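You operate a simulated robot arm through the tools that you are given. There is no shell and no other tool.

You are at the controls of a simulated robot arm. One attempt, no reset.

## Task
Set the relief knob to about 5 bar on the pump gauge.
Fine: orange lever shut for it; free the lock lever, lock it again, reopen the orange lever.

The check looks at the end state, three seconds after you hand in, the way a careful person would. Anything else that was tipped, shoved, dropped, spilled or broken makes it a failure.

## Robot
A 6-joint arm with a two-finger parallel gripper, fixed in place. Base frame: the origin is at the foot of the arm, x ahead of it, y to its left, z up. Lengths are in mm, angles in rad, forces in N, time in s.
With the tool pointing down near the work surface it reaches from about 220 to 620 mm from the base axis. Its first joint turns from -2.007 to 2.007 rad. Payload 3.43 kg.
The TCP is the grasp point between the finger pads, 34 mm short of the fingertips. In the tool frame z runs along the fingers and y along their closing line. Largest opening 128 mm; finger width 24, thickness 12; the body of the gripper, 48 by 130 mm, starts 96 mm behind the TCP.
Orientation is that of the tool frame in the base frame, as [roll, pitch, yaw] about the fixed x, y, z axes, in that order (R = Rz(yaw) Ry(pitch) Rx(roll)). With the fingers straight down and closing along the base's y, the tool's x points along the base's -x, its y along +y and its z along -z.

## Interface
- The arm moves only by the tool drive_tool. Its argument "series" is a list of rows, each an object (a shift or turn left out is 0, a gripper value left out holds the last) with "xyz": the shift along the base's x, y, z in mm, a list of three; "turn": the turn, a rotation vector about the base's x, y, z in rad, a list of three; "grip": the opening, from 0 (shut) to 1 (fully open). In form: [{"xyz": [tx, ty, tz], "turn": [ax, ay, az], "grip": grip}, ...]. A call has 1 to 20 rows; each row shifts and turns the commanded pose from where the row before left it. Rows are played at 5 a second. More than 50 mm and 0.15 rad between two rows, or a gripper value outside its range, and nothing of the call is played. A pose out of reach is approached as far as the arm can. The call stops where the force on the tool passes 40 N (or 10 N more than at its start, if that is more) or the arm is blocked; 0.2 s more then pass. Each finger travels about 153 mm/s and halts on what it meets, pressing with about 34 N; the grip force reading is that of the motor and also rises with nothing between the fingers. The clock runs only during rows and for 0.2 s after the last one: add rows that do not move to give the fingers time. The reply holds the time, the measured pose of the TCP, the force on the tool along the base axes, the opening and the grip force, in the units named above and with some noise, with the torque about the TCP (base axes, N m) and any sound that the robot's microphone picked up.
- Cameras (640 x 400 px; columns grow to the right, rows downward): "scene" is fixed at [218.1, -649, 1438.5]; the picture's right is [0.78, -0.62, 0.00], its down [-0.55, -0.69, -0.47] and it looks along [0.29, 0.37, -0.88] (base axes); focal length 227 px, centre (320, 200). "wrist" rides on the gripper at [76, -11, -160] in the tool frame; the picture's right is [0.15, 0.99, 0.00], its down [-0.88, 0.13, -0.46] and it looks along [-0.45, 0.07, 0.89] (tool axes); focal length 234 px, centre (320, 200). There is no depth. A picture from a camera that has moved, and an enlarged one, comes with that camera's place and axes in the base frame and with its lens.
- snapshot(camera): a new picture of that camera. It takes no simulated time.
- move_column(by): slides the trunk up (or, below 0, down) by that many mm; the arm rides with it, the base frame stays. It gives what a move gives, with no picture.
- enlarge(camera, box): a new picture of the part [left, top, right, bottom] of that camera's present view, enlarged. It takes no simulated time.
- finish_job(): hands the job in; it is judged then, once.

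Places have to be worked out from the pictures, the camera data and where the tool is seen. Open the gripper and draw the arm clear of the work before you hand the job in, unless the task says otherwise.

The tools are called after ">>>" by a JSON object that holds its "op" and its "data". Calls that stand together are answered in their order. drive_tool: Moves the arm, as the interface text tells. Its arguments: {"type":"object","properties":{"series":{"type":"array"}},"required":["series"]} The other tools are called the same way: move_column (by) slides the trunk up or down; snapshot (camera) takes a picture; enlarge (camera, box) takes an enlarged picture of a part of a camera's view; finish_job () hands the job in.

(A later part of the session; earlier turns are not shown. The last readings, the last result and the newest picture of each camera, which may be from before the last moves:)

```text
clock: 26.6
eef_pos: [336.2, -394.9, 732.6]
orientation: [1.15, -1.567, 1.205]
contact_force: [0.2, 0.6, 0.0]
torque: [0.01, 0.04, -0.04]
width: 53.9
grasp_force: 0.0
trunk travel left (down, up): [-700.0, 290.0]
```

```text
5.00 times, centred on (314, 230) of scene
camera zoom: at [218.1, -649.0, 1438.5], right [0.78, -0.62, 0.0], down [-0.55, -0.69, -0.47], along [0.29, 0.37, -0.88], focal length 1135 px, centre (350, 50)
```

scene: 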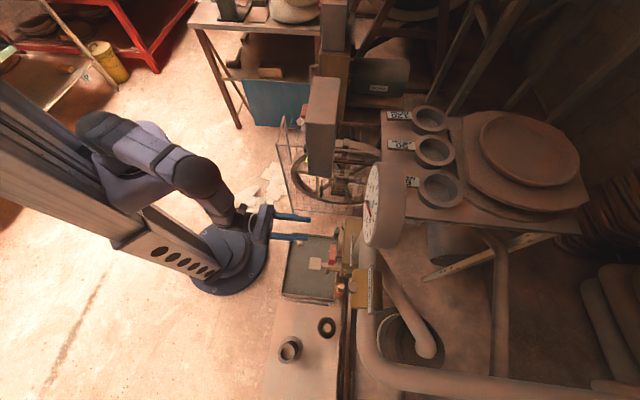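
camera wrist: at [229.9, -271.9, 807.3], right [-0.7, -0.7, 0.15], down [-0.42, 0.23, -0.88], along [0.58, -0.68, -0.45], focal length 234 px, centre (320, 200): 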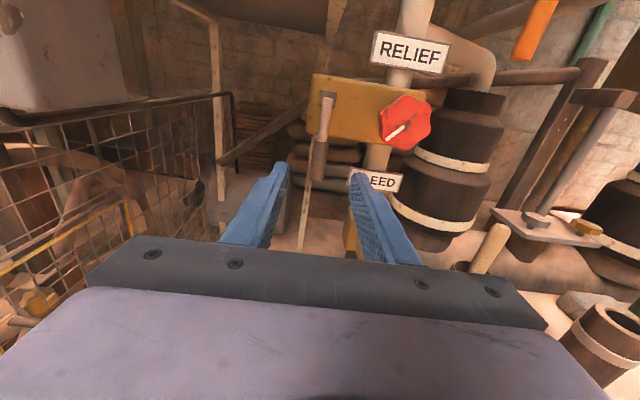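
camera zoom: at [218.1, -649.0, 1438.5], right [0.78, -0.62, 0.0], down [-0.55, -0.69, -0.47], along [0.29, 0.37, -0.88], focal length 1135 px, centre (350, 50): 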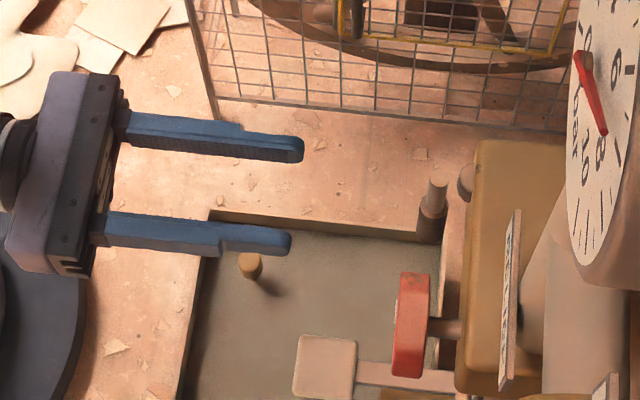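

The lock lever's grip spans z≈693–743 at E≈-42, hanging below the yellow body. I'll go to z=718 and slide in so the fingers straddle it, then narrow them around it.

>>> {"op": "drive_tool", "data": {"series": [{"xyz": [0, 0, -14.6]}, {"xyz": [17.5, -17.5, 0]}, {"xyz": [17.5, -17.5, 0]}, {"xyz": [17.5, -17.5, 0]}, {"xyz": [17, -17, 0]}, {}]}}

>>> {"op": "snapshot", "data": {"camera": "wrist"}}

>>> {"op": "enlarge", "data": {"camera": "scene", "box": [250, 190, 378, 270]}}

```text
clock: 27.9
eef_pos: [402.9, -466.9, 720.0]
orientation: [1.305, -1.567, 1.061]
contact_force: [0.2, -0.8, -0.7]
torque: [-0.02, -0.04, -0.02]
width: 53.8
grasp_force: 0.1
out of reach, approached as far as the arm can: row 5
trunk travel left (down, up): [-700.0, 290.0]
```

```text
taken
camera wrist: at [295.7, -345.1, 794.6], right [-0.69, -0.71, 0.15], down [-0.42, 0.22, -0.88], along [0.59, -0.67, -0.45], focal length 234 px, centre (320, 200)
```

wrist: 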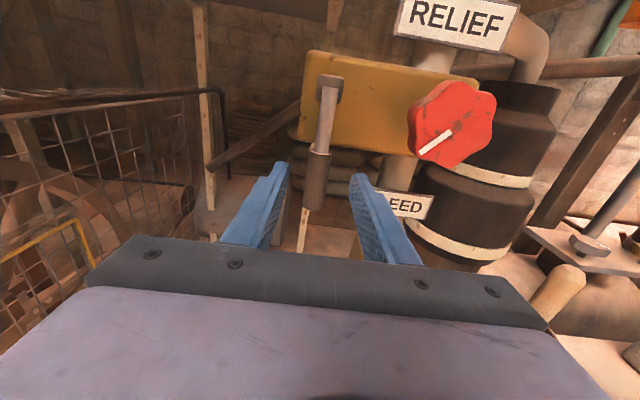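

```text
5.00 times, centred on (314, 230) of scene
camera zoom: at [218.1, -649.0, 1438.5], right [0.78, -0.62, 0.0], down [-0.55, -0.69, -0.47], along [0.29, 0.37, -0.88], focal length 1135 px, centre (350, 50)
```

zoom: 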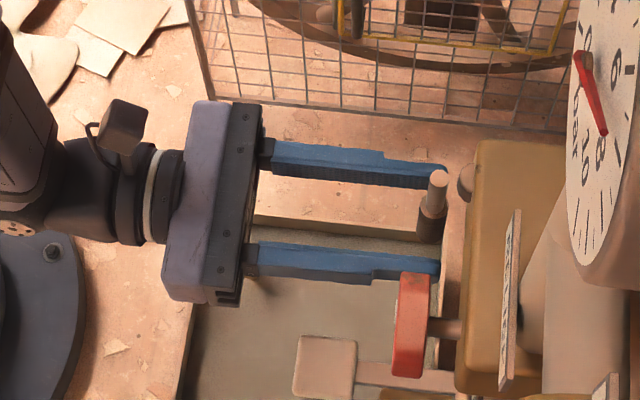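

The fingers straddle the grip, but the arm is at its reach limit at this height. I'll back out, raise the tool 200 mm and drop the trunk 200 mm to get more reach here.

>>> {"op": "drive_tool", "data": {"series": [{"xyz": [-20, 20, 0]}, {"xyz": [-22, 22, 0]}, {"xyz": [-22, 22, 0]}, {"xyz": [0, 0, 40]}, {"xyz": [0, 0, 40]}, {"xyz": [0, 0, 40]}, {"xyz": [0, 0, 40]}, {"xyz": [0, 0, 40]}, {}]}}

>>> {"op": "move_column", "data": {"by": -200}}

>>> {"op": "snapshot", "data": {"camera": "wrist"}}

>>> {"op": "snapshot", "data": {"camera": "scene"}}

```text
clock: 29.9
eef_pos: [342.0, -403.5, 919.5]
orientation: [1.364, -1.566, 0.993]
contact_force: [-0.2, -0.5, -0.5]
torque: [0.05, 0.03, 0.03]
width: 53.8
grasp_force: 0.1
trunk travel left (down, up): [-700.0, 290.0]
```

```text
clock: 32.1
eef_pos: [342.8, -403.3, 719.5]
orientation: [1.228, -1.568, 1.127]
contact_force: [-0.2, -0.7, 0.2]
torque: [-0.03, -0.03, 0.0]
width: 54.0
grasp_force: 0.2
trunk travel left (down, up): [-500.0, 490.0]
```

```text
taken
camera wrist: at [236.9, -281.0, 794.6], right [-0.7, -0.7, 0.15], down [-0.42, 0.23, -0.88], along [0.58, -0.68, -0.45], focal length 234 px, centre (320, 200)
```

wrist: 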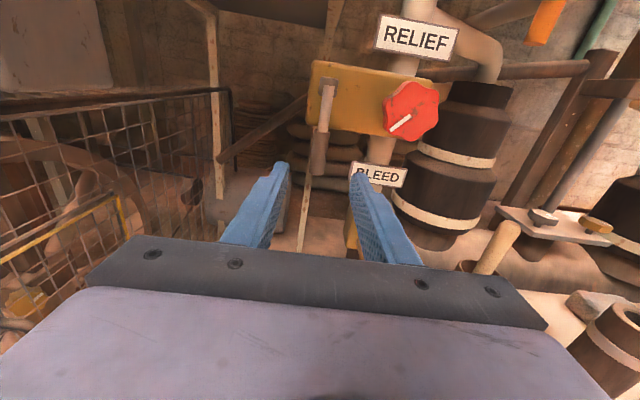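

```text
taken
```

scene: 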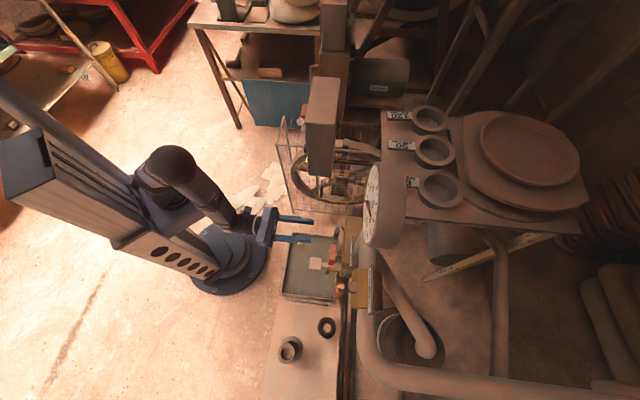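

Now aligned at E≈-43, z≈720 with the trunk lower. I'll slide in 88 mm around the lock grip and narrow to a loose cage.

>>> {"op": "drive_tool", "data": {"series": [{"xyz": [15.6, -15.6, -1]}, {"xyz": [15.6, -15.6, 0]}, {"xyz": [15.6, -15.6, 0]}, {"xyz": [15.6, -15.6, 0]}, {"grip": 0.24}, {}, {}]}}

>>> {"op": "snapshot", "data": {"camera": "wrist"}}

>>> {"op": "enlarge", "data": {"camera": "scene", "box": [250, 190, 378, 270]}}

```text
clock: 33.7
eef_pos: [402.4, -464.9, 719.9]
orientation: [1.348, -1.567, 1.016]
contact_force: [0.0, -0.6, -0.4]
torque: [-0.01, 0.01, 0.0]
width: 30.9
grasp_force: 0.0
trunk travel left (down, up): [-500.0, 490.0]
```

```text
taken
camera wrist: at [296.4, -343.4, 794.7], right [-0.69, -0.7, 0.15], down [-0.42, 0.22, -0.88], along [0.59, -0.67, -0.45], focal length 234 px, centre (320, 200)
```

wrist: 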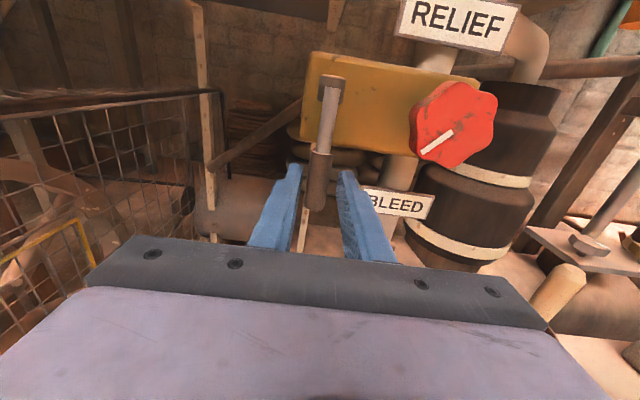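

```text
5.00 times, centred on (314, 230) of scene
camera zoom: at [218.1, -649.0, 1438.5], right [0.78, -0.62, 0.0], down [-0.55, -0.69, -0.47], along [0.29, 0.37, -0.88], focal length 1135 px, centre (350, 50)
```

zoom: 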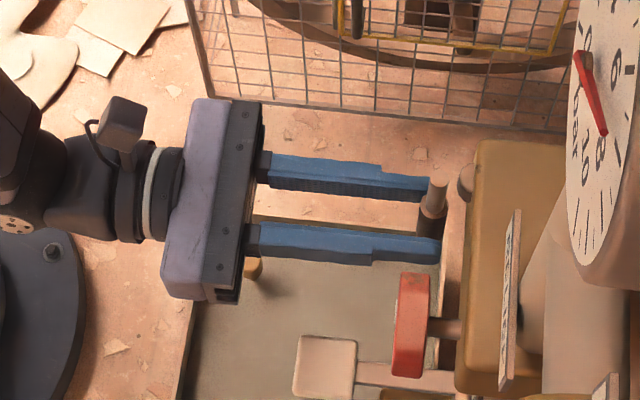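

The lock lever is caged. I'll nudge it gently left (+E, away from the knob) and check whether it yields.

>>> {"op": "drive_tool", "data": {"series": [{"xyz": [2.8, 2.8, 0]}, {"xyz": [2.8, 2.8, 0]}, {"xyz": [2.8, 2.8, 0]}, {"xyz": [2.1, 2.1, 0]}, {}]}}

>>> {"op": "enlarge", "data": {"camera": "wrist", "box": [240, 50, 400, 250]}}

```text
clock: 34.9
eef_pos: [403.4, -463.5, 719.4]
orientation: [1.35, -1.567, 1.014]
contact_force: [0.1, 0.3, 0.7]
torque: [-0.02, 0.0, 0.02]
width: 30.7
grasp_force: 0.1
out of reach, approached as far as the arm can: row 1, 2, 3
trunk travel left (down, up): [-500.0, 490.0]
```

```text
2.00 times, centred on (320, 150) of wrist
camera zoom: at [296.4, -342.1, 794.5], right [-0.69, -0.71, 0.15], down [-0.42, 0.22, -0.88], along [0.59, -0.67, -0.45], focal length 468 px, centre (320, 300)
```

zoom: 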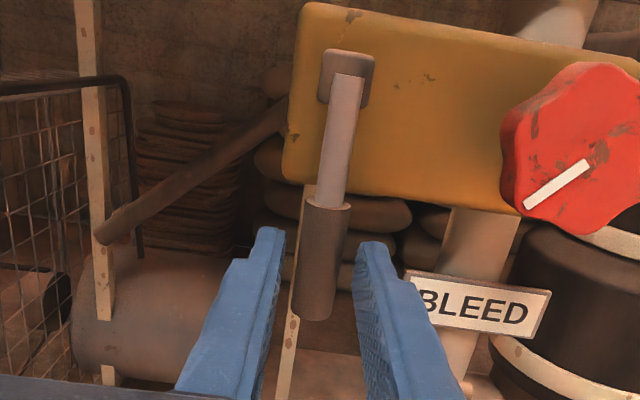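

The rows to +E were flagged out of reach rather than blocked (no force), so this looks like a roll joint limit. I'll back the roll off slightly and try the same nudge, to confirm.

>>> {"op": "drive_tool", "data": {"series": [{"turn": [-0.085, 0.085, 0]}, {"xyz": [2.8, 2.8, 0]}, {"xyz": [2.8, 2.8, 0]}, {}]}}

```text
clock: 35.9
eef_pos: [403.3, -462.0, 719.1]
orientation: [1.565, -1.446, 0.803]
contact_force: [0.0, 0.1, 0.4]
torque: [-0.01, 0.03, -0.01]
width: 30.8
grasp_force: 0.1
out of reach, approached as far as the arm can: row 1, 2, 3
trunk travel left (down, up): [-500.0, 490.0]
```

Still flagged, so it isn't the roll. I'll look at the arm's actual configuration to see which joint is running out.

>>> {"op": "enlarge", "data": {"camera": "scene", "box": [0, 80, 320, 280]}}

>>> {"op": "enlarge", "data": {"camera": "scene", "box": [100, 120, 292, 280]}}

```text
2.00 times, centred on (160, 180) of scene
camera zoom: at [218.1, -649.0, 1438.5], right [0.78, -0.62, 0.0], down [-0.55, -0.69, -0.47], along [0.29, 0.37, -0.88], focal length 454 px, centre (640, 240)
```

zoom: 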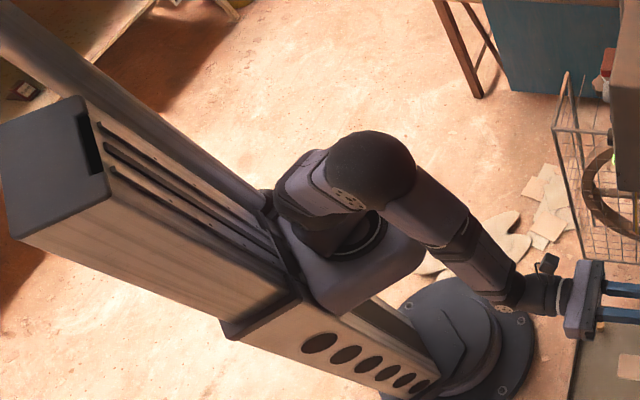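

```text
2.50 times, centred on (196, 200) of scene
camera zoom: at [218.1, -649.0, 1438.5], right [0.78, -0.62, 0.0], down [-0.55, -0.69, -0.47], along [0.29, 0.37, -0.88], focal length 568 px, centre (630, 200)
```

zoom: 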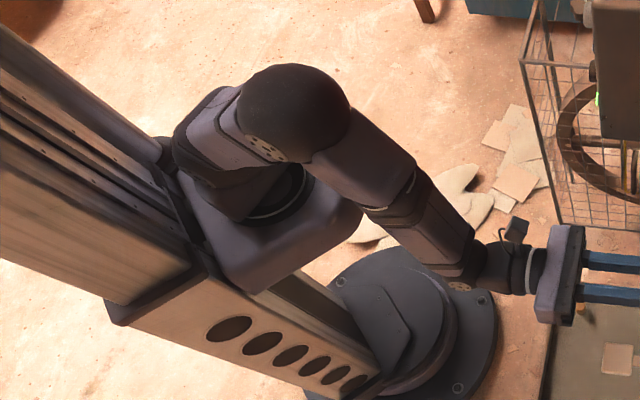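

The forearm has plenty of length left, so I suspect the wrist-roll joint is near its end after all that rolling. I'll back out and unroll by 180° (same finger closing line), then come back in.

>>> {"op": "drive_tool", "data": {"series": [{"xyz": [-16, 16, 0]}, {"xyz": [-16, 16, 0]}, {"xyz": [-16, 16, 0]}, {"xyz": [-16, 16, 0]}, {"xyz": [-10, 10, 10]}, {"turn": [-0.105, 0.105, 0]}, {"turn": [-0.105, 0.105, 0]}, {"turn": [-0.105, 0.105, 0]}, {"turn": [-0.105, 0.105, 0]}, {"turn": [-0.105, 0.105, 0]}, {"turn": [-0.105, 0.105, 0]}, {"turn": [-0.105, 0.105, 0]}, {"turn": [-0.105, 0.105, 0]}, {"turn": [-0.105, 0.105, 0]}, {"turn": [-0.105, 0.105, 0]}]}}

>>> {"op": "snapshot", "data": {"camera": "scene"}}

```text
clock: 39.1
eef_pos: [329.7, -389.9, 729.8]
orientation: [1.572, 0.041, 0.788]
contact_force: [0.1, 0.5, 0.2]
torque: [0.02, 0.01, 0.0]
width: 30.5
grasp_force: 0.1
trunk travel left (down, up): [-500.0, 490.0]
```

```text
taken
```

scene: 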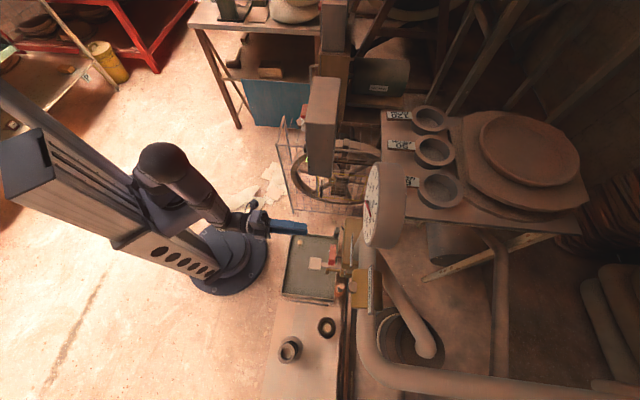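

At a 90° roll all rows were in reach. With the fingers closed I can push the lock lever sideways from here without needing to roll further. I'll close, shift to the knob side of the lever (E≈-69, below the knob), move in, and check for reach flags.

>>> {"op": "drive_tool", "data": {"series": [{"xyz": [-9.4, -9.4, -7], "turn": [0.02, -0.02, 0], "grip": 0}, {"xyz": [-9.4, -9.4, -8]}, {"xyz": [18, -18, 0]}, {"xyz": [18, -18, 0]}, {"xyz": [18, -18, 0]}, {"xyz": [17, -17, 0]}, {}]}}

>>> {"op": "snapshot", "data": {"camera": "wrist"}}

>>> {"op": "enlarge", "data": {"camera": "scene", "box": [250, 190, 378, 270]}}

```text
clock: 40.7
eef_pos: [383.7, -480.3, 715.5]
orientation: [1.57, 0.008, 0.788]
contact_force: [0.6, 0.3, 0.9]
torque: [0.0, -0.02, 0.02]
width: 0.0
grasp_force: 32.6
trunk travel left (down, up): [-500.0, 490.0]
```

```text
taken
camera wrist: at [322.3, -312.3, 703.2], right [0.11, 0.11, 0.99], down [-0.94, -0.3, 0.14], along [0.31, -0.95, 0.07], focal length 234 px, centre (320, 200)
```

wrist: 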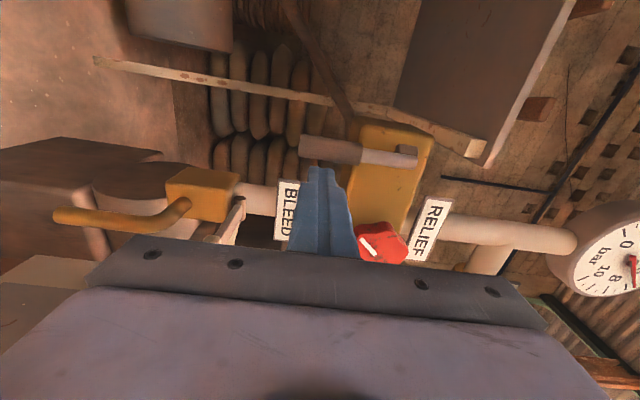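

```text
5.00 times, centred on (314, 230) of scene
camera zoom: at [218.1, -649.0, 1438.5], right [0.78, -0.62, 0.0], down [-0.55, -0.69, -0.47], along [0.29, 0.37, -0.88], focal length 1135 px, centre (350, 50)
```

zoom: 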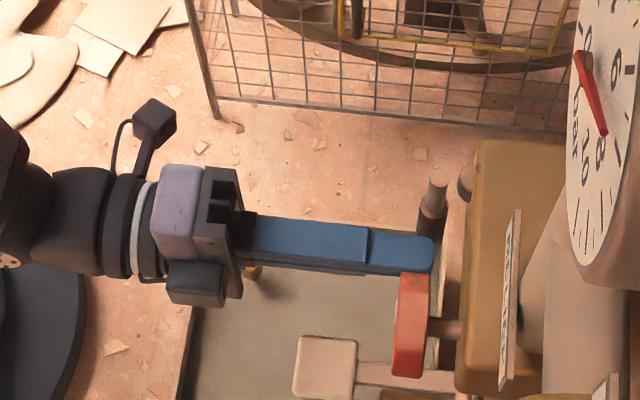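

In reach with no flags, and the closed fingers sit between the knob side and the lever. I'll push gently towards +E and see if the lock lever yields.

>>> {"op": "drive_tool", "data": {"series": [{"xyz": [2.8, 2.8, 0]}, {"xyz": [2.8, 2.8, 0]}, {"xyz": [2.8, 2.8, 0]}, {"xyz": [2.8, 2.8, 0]}, {}]}}

>>> {"op": "enlarge", "data": {"camera": "wrist", "box": [240, 80, 480, 280]}}

>>> {"op": "enlarge", "data": {"camera": "scene", "box": [250, 190, 378, 270]}}

```text
clock: 41.9
eef_pos: [393.2, -467.1, 715.4]
orientation: [1.571, 0.01, 0.787]
contact_force: [-0.5, -3.5, -1.5]
torque: [0.05, 0.05, -0.1]
width: 0.1
grasp_force: 33.4
trunk travel left (down, up): [-500.0, 490.0]
```

```text
2.00 times, centred on (360, 180) of wrist
camera zoom: at [333.0, -300.2, 702.6], right [0.11, 0.11, 0.99], down [-0.94, -0.3, 0.14], along [0.31, -0.95, 0.07], focal length 468 px, centre (240, 240)
```

zoom: 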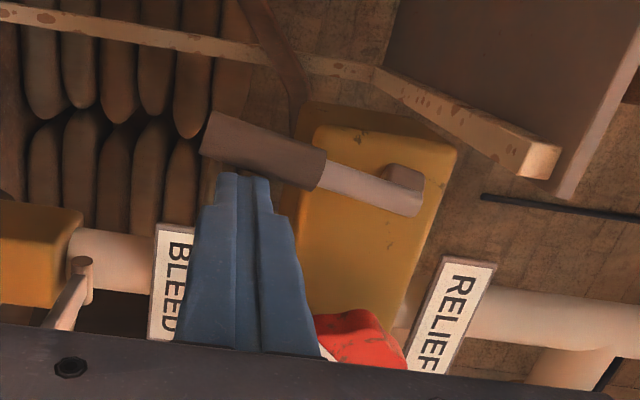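

```text
5.00 times, centred on (314, 230) of scene
camera zoom: at [218.1, -649.0, 1438.5], right [0.78, -0.62, 0.0], down [-0.55, -0.69, -0.47], along [0.29, 0.37, -0.88], focal length 1135 px, centre (350, 50)
```

zoom: 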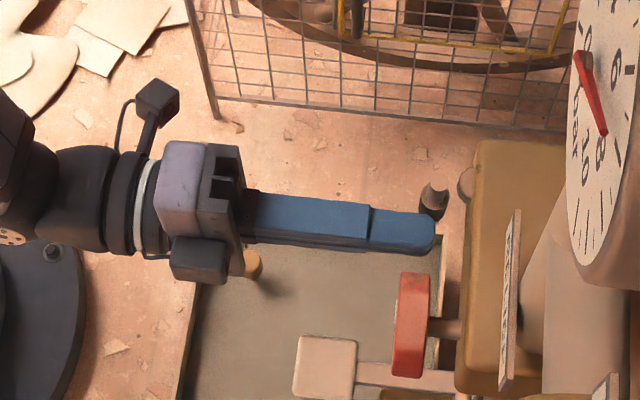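

The lock lever yields to +E with only about 3.5 N. I'll carry on pushing it along its arc and watch for a stop.

>>> {"op": "drive_tool", "data": {"series": [{"xyz": [6.2, 6.2, 0]}, {"xyz": [5, 5, 0.3]}, {"xyz": [4.8, 4.8, 0.3]}, {"xyz": [5, 5, 1.5]}, {"xyz": [5.1, 5.1, 2]}, {}]}}

>>> {"op": "enlarge", "data": {"camera": "wrist", "box": [240, 80, 480, 280]}}

```text
clock: 43.3
eef_pos: [400.0, -456.6, 716.4]
orientation: [1.573, 0.01, 0.795]
contact_force: [0.3, 0.4, 0.0]
torque: [0.0, 0.0, 0.01]
width: 0.0
grasp_force: 33.0
out of reach, approached as far as the arm can: row 2, 3, 4, 5
trunk travel left (down, up): [-500.0, 490.0]
```

```text
2.00 times, centred on (360, 180) of wrist
camera zoom: at [338.0, -290.5, 703.5], right [0.11, 0.11, 0.99], down [-0.94, -0.31, 0.14], along [0.32, -0.94, 0.07], focal length 468 px, centre (240, 240)
```

zoom: 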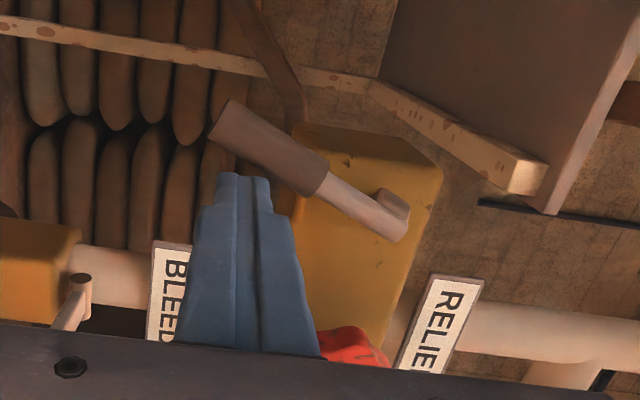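

Again flagged at nearly the same place, independent of roll and trunk height. It is a wrist-branch limit where the tool points straight out from the base. Turning the tool about 20° in yaw should give margin, so I'll back off the lever a little and yaw.

>>> {"op": "drive_tool", "data": {"series": [{"xyz": [-11.2, -4.4, 0]}, {"xyz": [-11.2, -4.3, 0]}, {"turn": [0, 0, 0.117]}, {"turn": [0, 0, 0.117]}, {"turn": [0, 0, 0.117]}, {}]}}

>>> {"op": "enlarge", "data": {"camera": "wrist", "box": [240, 60, 480, 280]}}

>>> {"op": "enlarge", "data": {"camera": "scene", "box": [250, 190, 378, 270]}}

```text
clock: 44.7
eef_pos: [378.0, -466.1, 719.1]
orientation: [1.569, 0.011, 1.138]
contact_force: [-0.4, 0.1, -0.5]
torque: [-0.01, 0.0, -0.04]
width: 0.0
grasp_force: 33.2
trunk travel left (down, up): [-500.0, 490.0]
```

```text
1.82 times, centred on (360, 170) of wrist
camera zoom: at [264.2, -329.7, 706.0], right [0.07, 0.14, 0.99], down [-0.78, -0.61, 0.14], along [0.62, -0.78, 0.07], focal length 426 px, centre (247, 254)
```

zoom: 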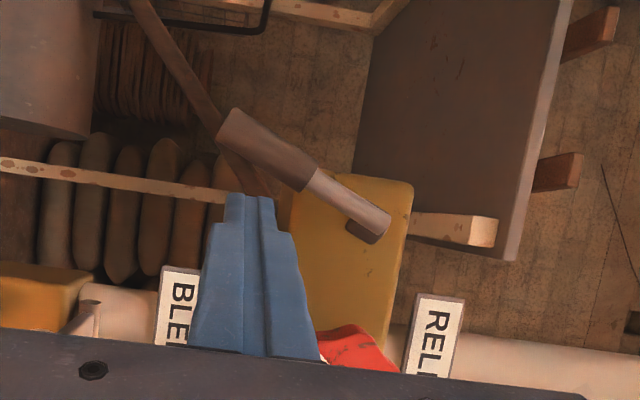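

```text
5.00 times, centred on (314, 230) of scene
camera zoom: at [218.1, -649.0, 1438.5], right [0.78, -0.62, 0.0], down [-0.55, -0.69, -0.47], along [0.29, 0.37, -0.88], focal length 1135 px, centre (350, 50)
```

zoom: 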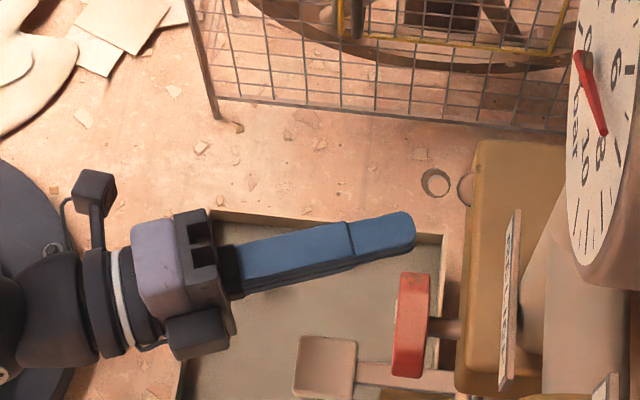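

No flags with the yawed tool. I'll move the tip in and resume pushing the lever along its arc.

>>> {"op": "drive_tool", "data": {"series": [{"xyz": [13.4, -13.4, -2]}, {"xyz": [7.4, 7.4, -1]}, {"xyz": [7.4, 7.4, 0]}, {"xyz": [5, 5, 1.7]}, {"xyz": [5, 5, 1.7]}, {}]}}

>>> {"op": "enlarge", "data": {"camera": "wrist", "box": [240, 60, 480, 280]}}

```text
clock: 46.1
eef_pos: [416.0, -453.2, 719.0]
orientation: [1.57, 0.01, 1.14]
contact_force: [-1.1, -1.3, -0.3]
torque: [0.0, -0.04, -0.04]
width: 0.1
grasp_force: 32.7
trunk travel left (down, up): [-500.0, 490.0]
```

```text
1.82 times, centred on (360, 170) of wrist
camera zoom: at [302.1, -317.5, 705.3], right [0.07, 0.14, 0.99], down [-0.78, -0.61, 0.14], along [0.62, -0.78, 0.07], focal length 426 px, centre (247, 254)
```

zoom: 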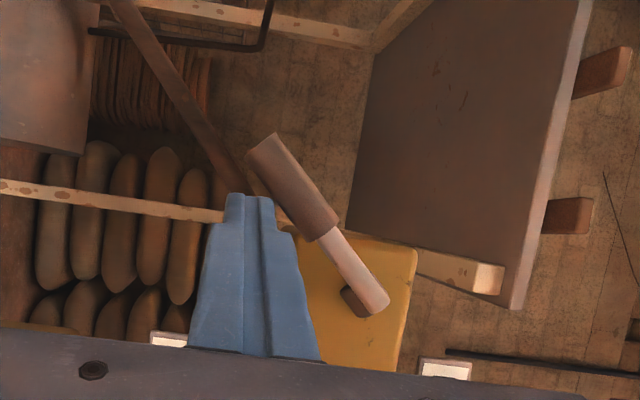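

The lever keeps turning freely. Continuing along the arc.

>>> {"op": "drive_tool", "data": {"series": [{"xyz": [4.9, 4.9, 3.3]}, {"xyz": [4.9, 4.9, 3.4]}, {"xyz": [4.4, 4.4, 5]}, {"xyz": [4.4, 4.4, 5]}, {}]}}

>>> {"op": "enlarge", "data": {"camera": "wrist", "box": [240, 60, 480, 280]}}

```text
clock: 47.3
eef_pos: [433.7, -436.5, 735.2]
orientation: [1.571, 0.009, 1.14]
contact_force: [-0.5, -0.3, -0.8]
torque: [0.02, 0.04, -0.06]
width: 0.1
grasp_force: 33.1
trunk travel left (down, up): [-500.0, 490.0]
```

```text
1.82 times, centred on (360, 170) of wrist
camera zoom: at [319.4, -299.3, 722.0], right [0.07, 0.14, 0.99], down [-0.78, -0.61, 0.14], along [0.62, -0.78, 0.07], focal length 426 px, centre (247, 254)
```

zoom: 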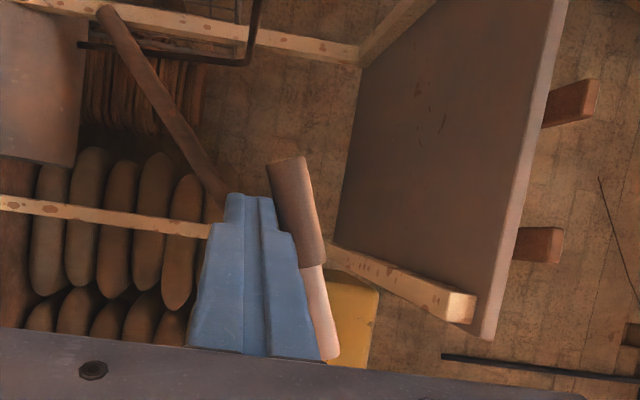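

Lever is about 75° round now. Continuing towards horizontal, slower, looking for the stop.

>>> {"op": "drive_tool", "data": {"series": [{"xyz": [3.6, 3.6, 6.5]}, {"xyz": [3.6, 3.6, 6.5]}, {"xyz": [2.5, 2.5, 7.5]}, {}]}}

>>> {"op": "enlarge", "data": {"camera": "wrist", "box": [240, 60, 480, 280]}}

```text
clock: 48.3
eef_pos: [444.7, -426.0, 757.5]
orientation: [1.569, 0.01, 1.14]
contact_force: [-0.5, -1.2, -1.4]
torque: [0.03, 0.04, -0.01]
width: 0.3
grasp_force: 32.9
trunk travel left (down, up): [-500.0, 490.0]
```

```text
1.82 times, centred on (360, 170) of wrist
camera zoom: at [329.9, -289.8, 743.7], right [0.07, 0.14, 0.99], down [-0.78, -0.61, 0.14], along [0.62, -0.78, 0.07], focal length 426 px, centre (247, 254)
```

zoom: 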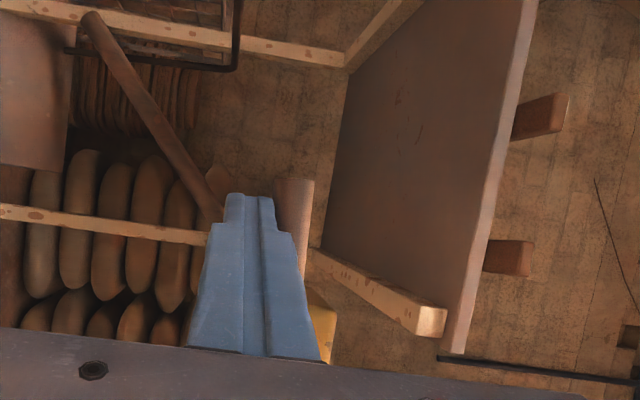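

The lever is around horizontal now, still with little force. I'll lift a few more millimetres to see if there's a stop.

>>> {"op": "drive_tool", "data": {"series": [{"xyz": [0.8, 0.8, 4]}, {"xyz": [0.5, 0.5, 4]}, {}]}}

>>> {"op": "enlarge", "data": {"camera": "wrist", "box": [240, 60, 480, 280]}}

>>> {"op": "snapshot", "data": {"camera": "scene"}}

```text
clock: 49.1
eef_pos: [444.6, -426.5, 760.8]
orientation: [1.577, 0.009, 1.136]
contact_force: [-10.6, -0.2, -13.7]
torque: [0.24, 0.14, -0.18]
width: 0.0
grasp_force: 33.8
trunk travel left (down, up): [-500.0, 490.0]
```

```text
1.82 times, centred on (360, 170) of wrist
camera zoom: at [331.2, -288.8, 749.3], right [0.07, 0.14, 0.99], down [-0.78, -0.61, 0.14], along [0.62, -0.78, 0.06], focal length 426 px, centre (247, 254)
```

zoom: 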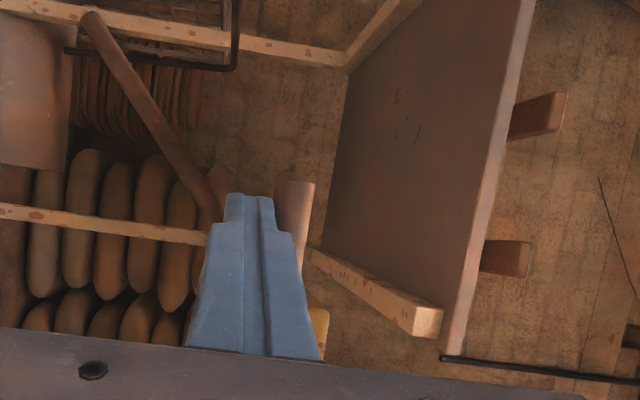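

```text
taken
```

scene: 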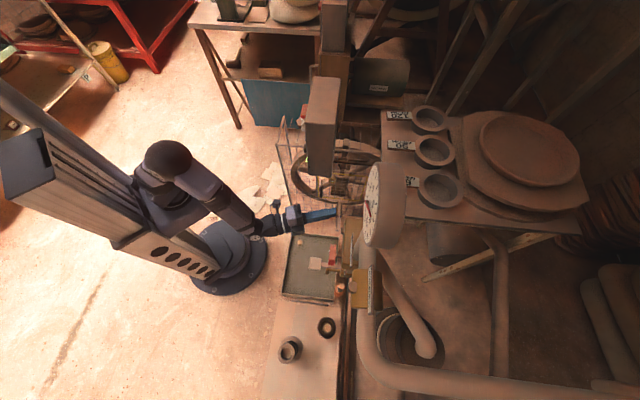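

The lever met its stop at horizontal (about 17 N), so the lock is free. I'll ease off, retract, straighten the yaw and move in front of the relief knob.

>>> {"op": "drive_tool", "data": {"series": [{"xyz": [-1, -1, -7]}, {"xyz": [-30, 14, 0]}, {"xyz": [-30, 14, 0]}, {"xyz": [-30, 14, 0]}, {"xyz": [-15, -20, 5], "turn": [0, 0, -0.117]}, {"xyz": [-20, -25, 5], "turn": [0, 0, -0.117]}, {"xyz": [-20, -25, 5], "turn": [0, 0, -0.117], "grip": 0.65}, {}, {}]}}

>>> {"op": "snapshot", "data": {"camera": "wrist"}}

>>> {"op": "snapshot", "data": {"camera": "scene"}}

```text
clock: 51.1
eef_pos: [300.7, -457.1, 771.9]
orientation: [1.57, 0.008, 0.787]
contact_force: [-0.1, 0.1, -0.1]
torque: [0.01, 0.04, -0.01]
width: 83.4
grasp_force: 0.0
trunk travel left (down, up): [-500.0, 490.0]
```

```text
taken
camera wrist: at [239.6, -288.8, 758.8], right [0.11, 0.11, 0.99], down [-0.94, -0.3, 0.14], along [0.31, -0.95, 0.07], focal length 234 px, centre (320, 200)
```

wrist: 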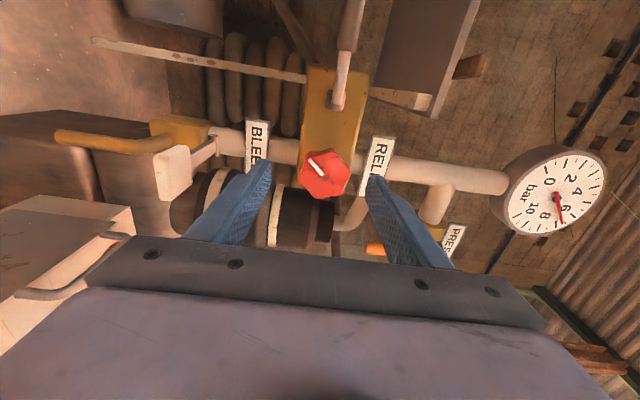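

```text
taken
```

scene: 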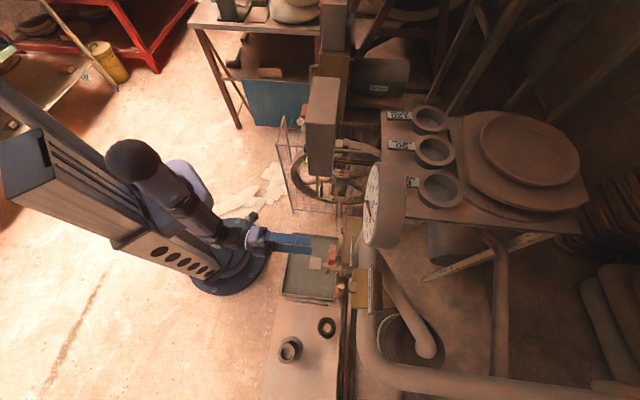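

This view shows the gauge and the knob together. I'll zoom into both, and confirm the lock lever is horizontal.

>>> {"op": "enlarge", "data": {"camera": "wrist", "box": [495, 135, 615, 245]}}

>>> {"op": "enlarge", "data": {"camera": "wrist", "box": [280, 40, 400, 215]}}

>>> {"op": "enlarge", "data": {"camera": "wrist", "box": [280, 135, 376, 215]}}

```text
3.64 times, centred on (555, 190) of wrist
camera zoom: at [239.6, -288.8, 758.8], right [0.11, 0.11, 0.99], down [-0.94, -0.3, 0.14], along [0.31, -0.95, 0.07], focal length 852 px, centre (-534, 236)
```

zoom: 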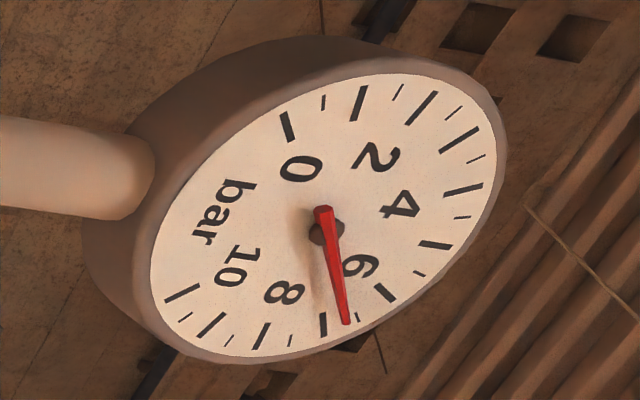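

```text
2.29 times, centred on (340, 128) of wrist
camera zoom: at [239.6, -288.8, 758.8], right [0.11, 0.11, 0.99], down [-0.94, -0.3, 0.14], along [0.31, -0.95, 0.07], focal length 535 px, centre (274, 366)
```

zoom: 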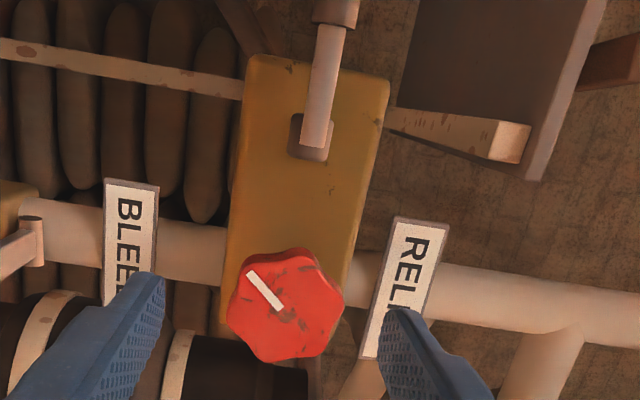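

```text
5.00 times, centred on (328, 175) of wrist
camera zoom: at [239.6, -288.8, 758.8], right [0.11, 0.11, 0.99], down [-0.94, -0.3, 0.14], along [0.31, -0.95, 0.07], focal length 1171 px, centre (280, 325)
```

zoom: 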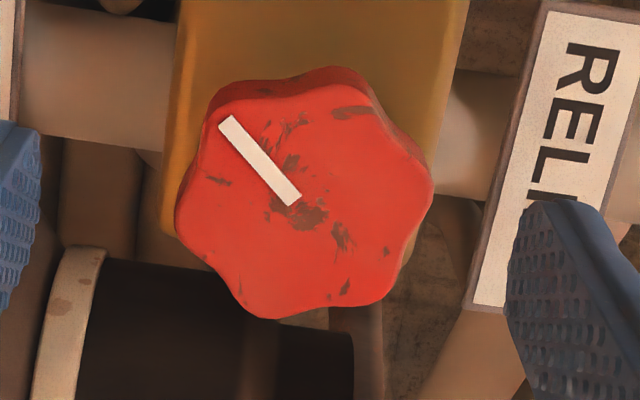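

The gauge reads about 6.7 bar with the line shut, and the lock lever is horizontal. The knob has six lobes with its pointer at lower-left. I'll roll 15° so the pads land on the valleys and line up in front of the knob.

>>> {"op": "drive_tool", "data": {"series": [{"xyz": [1.4, -15.5, 2.5], "turn": [0.0926, -0.0926, 0]}, {"xyz": [1.4, -15.6, 2.5], "turn": [0.0926, -0.0926, 0]}, {}]}}

>>> {"op": "snapshot", "data": {"camera": "wrist"}}

>>> {"op": "enlarge", "data": {"camera": "scene", "box": [250, 210, 378, 290]}}

```text
clock: 51.9
eef_pos: [303.2, -487.1, 776.1]
orientation: [1.57, -0.253, 0.789]
contact_force: [0.2, 0.3, 0.1]
torque: [-0.01, 0.02, -0.01]
width: 83.1
grasp_force: 0.1
trunk travel left (down, up): [-500.0, 490.0]
```

```text
taken
camera wrist: at [242.4, -319.5, 783.3], right [-0.08, -0.07, 0.99], down [-0.95, -0.31, -0.09], along [0.31, -0.95, -0.05], focal length 234 px, centre (320, 200)
```

wrist: 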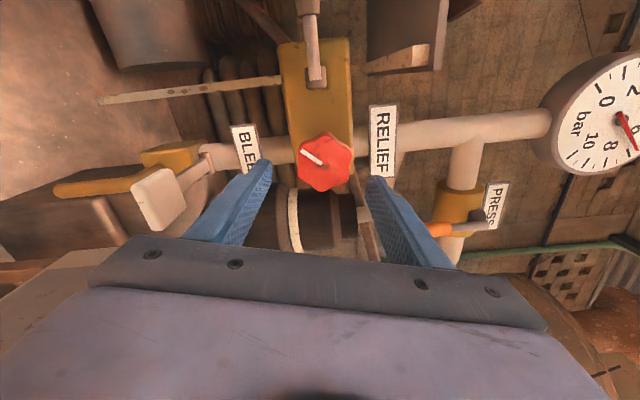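

```text
5.00 times, centred on (314, 250) of scene
camera zoom: at [218.1, -649.0, 1438.5], right [0.78, -0.62, 0.0], down [-0.55, -0.69, -0.47], along [0.29, 0.37, -0.88], focal length 1135 px, centre (350, -50)
```

zoom: 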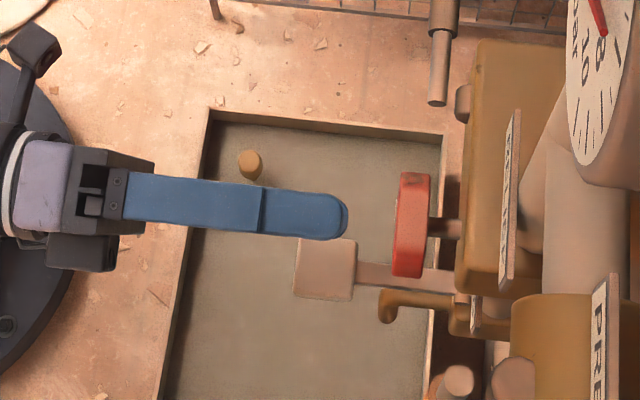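

I'll zoom in to measure the knob centre against the tool axis, which should project to about pixel (319,165).

>>> {"op": "enlarge", "data": {"camera": "wrist", "box": [276, 120, 372, 200]}}

>>> {"op": "enlarge", "data": {"camera": "wrist", "box": [240, 110, 420, 220]}}

```text
5.00 times, centred on (324, 160) of wrist
camera zoom: at [242.4, -319.5, 783.3], right [-0.08, -0.07, 0.99], down [-0.95, -0.31, -0.09], along [0.31, -0.95, -0.05], focal length 1171 px, centre (300, 400)
```

zoom: 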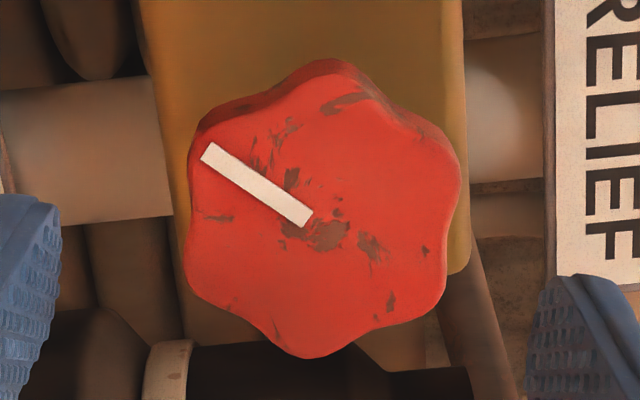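

```text
3.56 times, centred on (330, 165) of wrist
camera zoom: at [242.4, -319.5, 783.3], right [-0.08, -0.07, 0.99], down [-0.95, -0.31, -0.09], along [0.31, -0.95, -0.05], focal length 833 px, centre (284, 324)
```

zoom: 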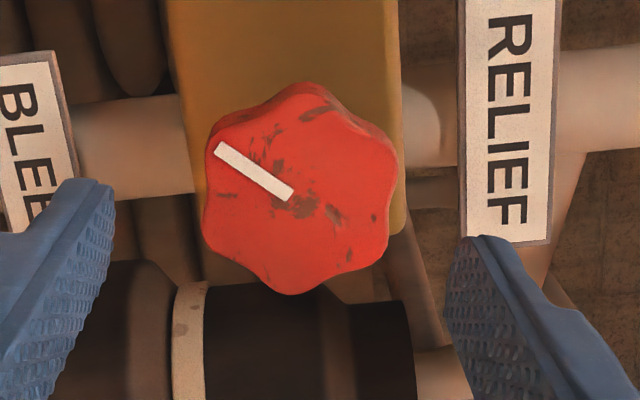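

The knob centre is about 5 mm higher and 2 mm left of the tool axis, and its face is at N≈-624. I'll correct that and advance so the pads cover the knob's rim, then check before closing.

>>> {"op": "drive_tool", "data": {"series": [{"xyz": [1.1, 1.1, 4.5]}, {"xyz": [11.1, -11.1, 0]}, {"xyz": [11.1, -11.1, 0]}, {"xyz": [11.2, -11.2, 0]}, {}]}}

>>> {"op": "snapshot", "data": {"camera": "wrist"}}

>>> {"op": "enlarge", "data": {"camera": "scene", "box": [250, 210, 378, 290]}}

```text
clock: 53.1
eef_pos: [337.6, -519.7, 779.0]
orientation: [1.57, -0.25, 0.786]
contact_force: [0.5, -0.5, 0.3]
torque: [0.0, 0.03, 0.02]
width: 83.1
grasp_force: 0.0
trunk travel left (down, up): [-500.0, 490.0]
```

```text
taken
camera wrist: at [277.7, -352.7, 785.6], right [-0.07, -0.07, 0.99], down [-0.95, -0.31, -0.09], along [0.31, -0.95, -0.05], focal length 234 px, centre (320, 200)
```

wrist: 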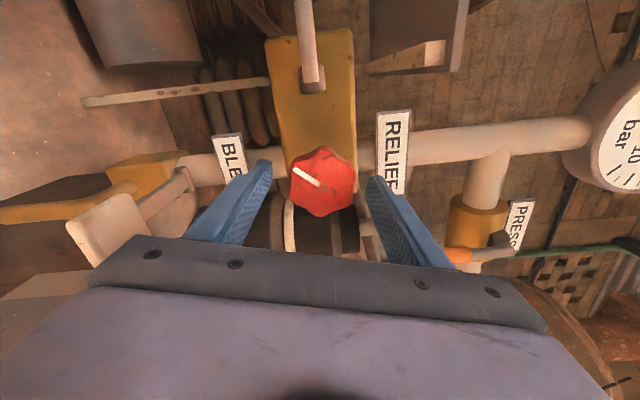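

```text
5.00 times, centred on (314, 250) of scene
camera zoom: at [218.1, -649.0, 1438.5], right [0.78, -0.62, 0.0], down [-0.55, -0.69, -0.47], along [0.29, 0.37, -0.88], focal length 1135 px, centre (350, -50)
```

zoom: 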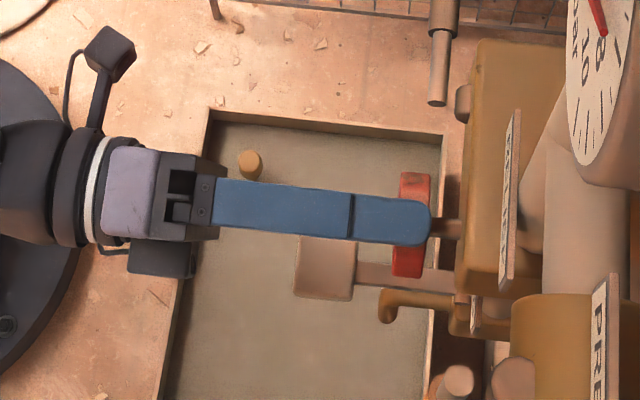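

The pads overlap the knob rim exactly, roughly centred. Closing the gripper on it now.

>>> {"op": "drive_tool", "data": {"series": [{"grip": 0.5}, {"grip": 0.42}, {"grip": 0.3}, {}, {}]}}

>>> {"op": "snapshot", "data": {"camera": "wrist"}}

>>> {"op": "enlarge", "data": {"camera": "wrist", "box": [260, 120, 388, 220]}}

>>> {"op": "enlarge", "data": {"camera": "scene", "box": [355, 155, 411, 255]}}

```text
clock: 54.3
eef_pos: [337.4, -520.8, 778.6]
orientation: [1.567, -0.253, 0.788]
contact_force: [2.3, -6.6, 7.7]
torque: [0.05, 0.11, -0.11]
width: 57.8
grasp_force: 45.0
trunk travel left (down, up): [-500.0, 490.0]
```

```text
taken
camera wrist: at [277.5, -353.0, 786.6], right [-0.08, -0.07, 0.99], down [-0.95, -0.31, -0.09], along [0.31, -0.95, -0.04], focal length 234 px, centre (320, 200)
```

wrist: 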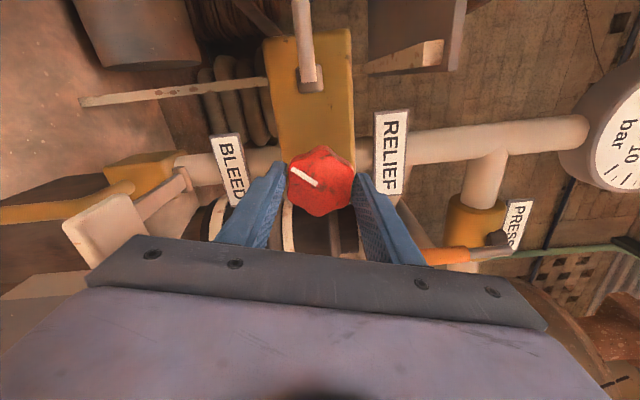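

```text
4.00 times, centred on (324, 170) of wrist
camera zoom: at [277.5, -353.0, 786.6], right [-0.08, -0.07, 0.99], down [-0.95, -0.31, -0.09], along [0.31, -0.95, -0.04], focal length 937 px, centre (304, 320)
```

zoom: 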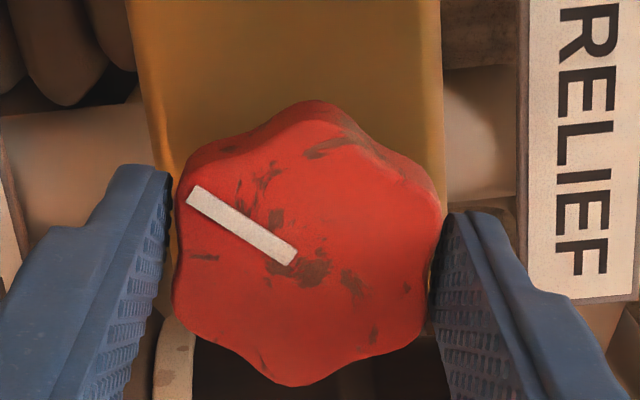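

```text
4.00 times, centred on (383, 205) of scene
camera zoom: at [218.1, -649.0, 1438.5], right [0.78, -0.62, 0.0], down [-0.55, -0.69, -0.47], along [0.29, 0.37, -0.88], focal length 908 px, centre (68, 180)
```

zoom: 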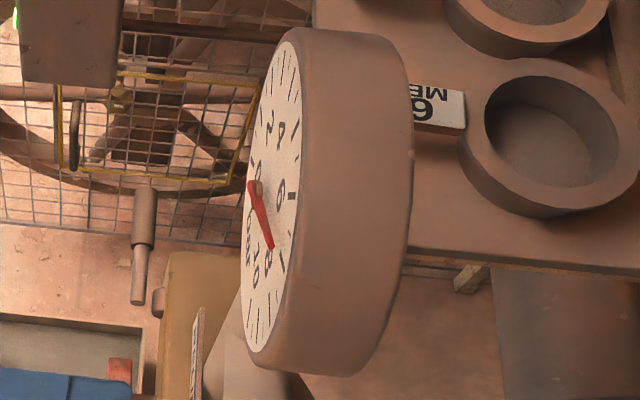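

Gripped at 57.8 mm with a small off-centre load. I'll nudge up 1.5 mm to relieve it, then turn about 15° counter-clockwise and read the gauge.

>>> {"op": "drive_tool", "data": {"series": [{"xyz": [0, 0, 1.5]}, {"turn": [-0.0926, 0.0926, 0]}, {"turn": [-0.0926, 0.0926, 0]}, {}, {}]}}

>>> {"op": "enlarge", "data": {"camera": "scene", "box": [355, 155, 411, 255]}}

>>> {"op": "enlarge", "data": {"camera": "wrist", "box": [260, 120, 388, 220]}}

```text
clock: 55.5
eef_pos: [337.9, -520.1, 779.4]
orientation: [1.575, 0.009, 0.785]
contact_force: [7.8, -16.7, -4.6]
torque: [0.11, 0.13, -1.12]
width: 57.9
grasp_force: 45.5
trunk travel left (down, up): [-500.0, 490.0]
```

```text
4.00 times, centred on (383, 205) of scene
camera zoom: at [218.1, -649.0, 1438.5], right [0.78, -0.62, 0.0], down [-0.55, -0.69, -0.47], along [0.29, 0.37, -0.88], focal length 908 px, centre (68, 180)
```

zoom: 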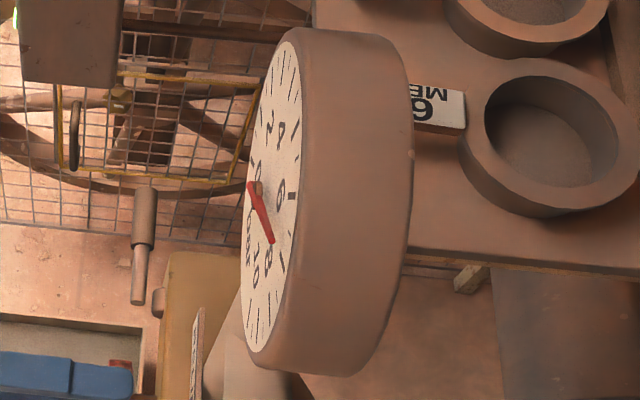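

```text
4.00 times, centred on (324, 170) of wrist
camera zoom: at [277.2, -353.1, 768.2], right [0.11, 0.11, 0.99], down [-0.94, -0.3, 0.14], along [0.31, -0.95, 0.07], focal length 937 px, centre (304, 320)
```

zoom: 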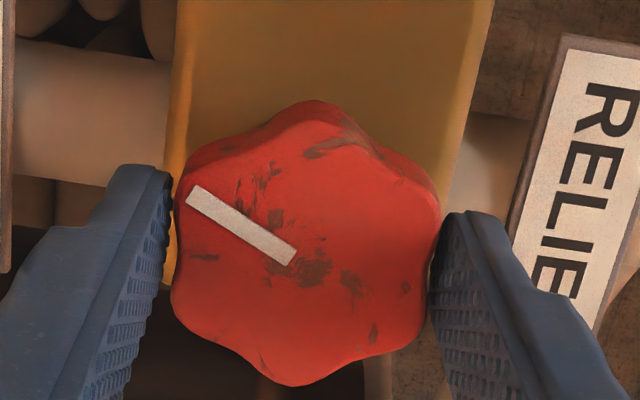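

The knob turns with the gripper and the needle dropped slightly, so counter-clockwise lowers pressure. There's about 17 N pulling inward, so I'll relieve that with a small inward shift and read the needle at higher zoom.

>>> {"op": "drive_tool", "data": {"series": [{"xyz": [1.2, -1.2, 0]}, {}]}}

>>> {"op": "enlarge", "data": {"camera": "scene", "box": [365, 190, 397, 220]}}

```text
clock: 56.1
eef_pos: [338.7, -520.9, 780.2]
orientation: [1.576, 0.009, 0.786]
contact_force: [-7.6, -7.3, -10.2]
torque: [-0.42, -0.44, -0.05]
width: 57.9
grasp_force: 45.5
trunk travel left (down, up): [-500.0, 490.0]
```

```text
13.33 times, centred on (381, 205) of scene
camera zoom: at [218.1, -649.0, 1438.5], right [0.78, -0.62, 0.0], down [-0.55, -0.69, -0.47], along [0.29, 0.37, -0.88], focal length 3027 px, centre (-493, 133)
```

zoom: 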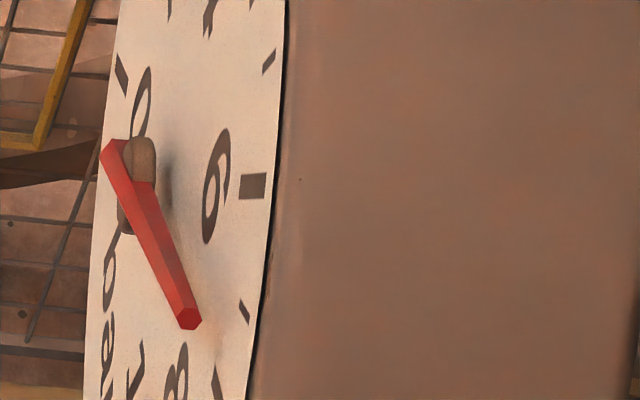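

By geometry the needle reads about 6.6 now. I'll wait a second to check whether the gauge lags before turning more.

>>> {"op": "drive_tool", "data": {"series": [{}, {}, {}, {}, {}, {}]}}

>>> {"op": "enlarge", "data": {"camera": "scene", "box": [365, 190, 397, 220]}}

```text
clock: 57.5
eef_pos: [336.5, -520.2, 780.6]
orientation: [1.577, 0.01, 0.786]
contact_force: [-14.6, 1.1, -17.2]
torque: [-0.29, -0.25, -0.28]
width: 57.7
grasp_force: 44.9
trunk travel left (down, up): [-500.0, 490.0]
```

```text
13.33 times, centred on (381, 205) of scene
camera zoom: at [218.1, -649.0, 1438.5], right [0.78, -0.62, 0.0], down [-0.55, -0.69, -0.47], along [0.29, 0.37, -0.88], focal length 3027 px, centre (-493, 133)
```

zoom: 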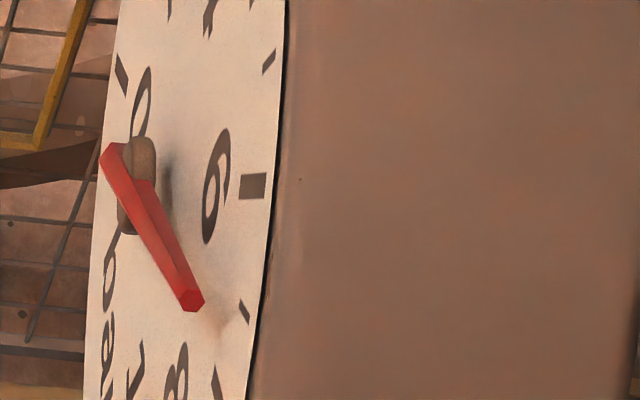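

The needle is still creeping down, so the gauge lags. I'll trim the vertical load by 1 mm and wait until it settles.

>>> {"op": "drive_tool", "data": {"series": [{"xyz": [0, 0, -1]}, {}, {}, {}, {}, {}, {}, {}, {}, {}]}}

>>> {"op": "enlarge", "data": {"camera": "scene", "box": [365, 190, 397, 220]}}

```text
clock: 59.7
eef_pos: [338.4, -519.9, 779.7]
orientation: [1.574, 0.008, 0.785]
contact_force: [-12.9, -3.7, -11.6]
torque: [0.19, 0.15, -0.63]
width: 57.7
grasp_force: 45.2
trunk travel left (down, up): [-500.0, 490.0]
```

```text
13.33 times, centred on (381, 205) of scene
camera zoom: at [218.1, -649.0, 1438.5], right [0.78, -0.62, 0.0], down [-0.55, -0.69, -0.47], along [0.29, 0.37, -0.88], focal length 3027 px, centre (-493, 133)
```

zoom: 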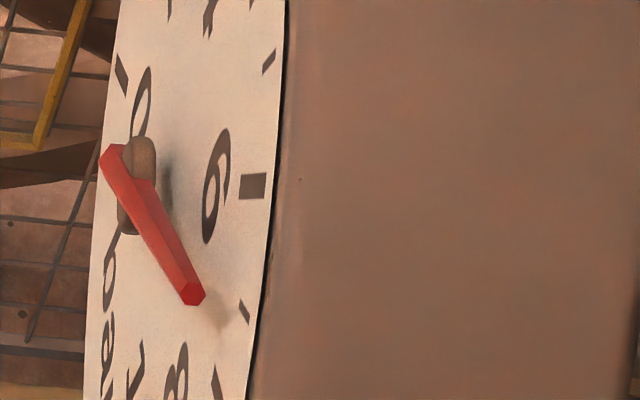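

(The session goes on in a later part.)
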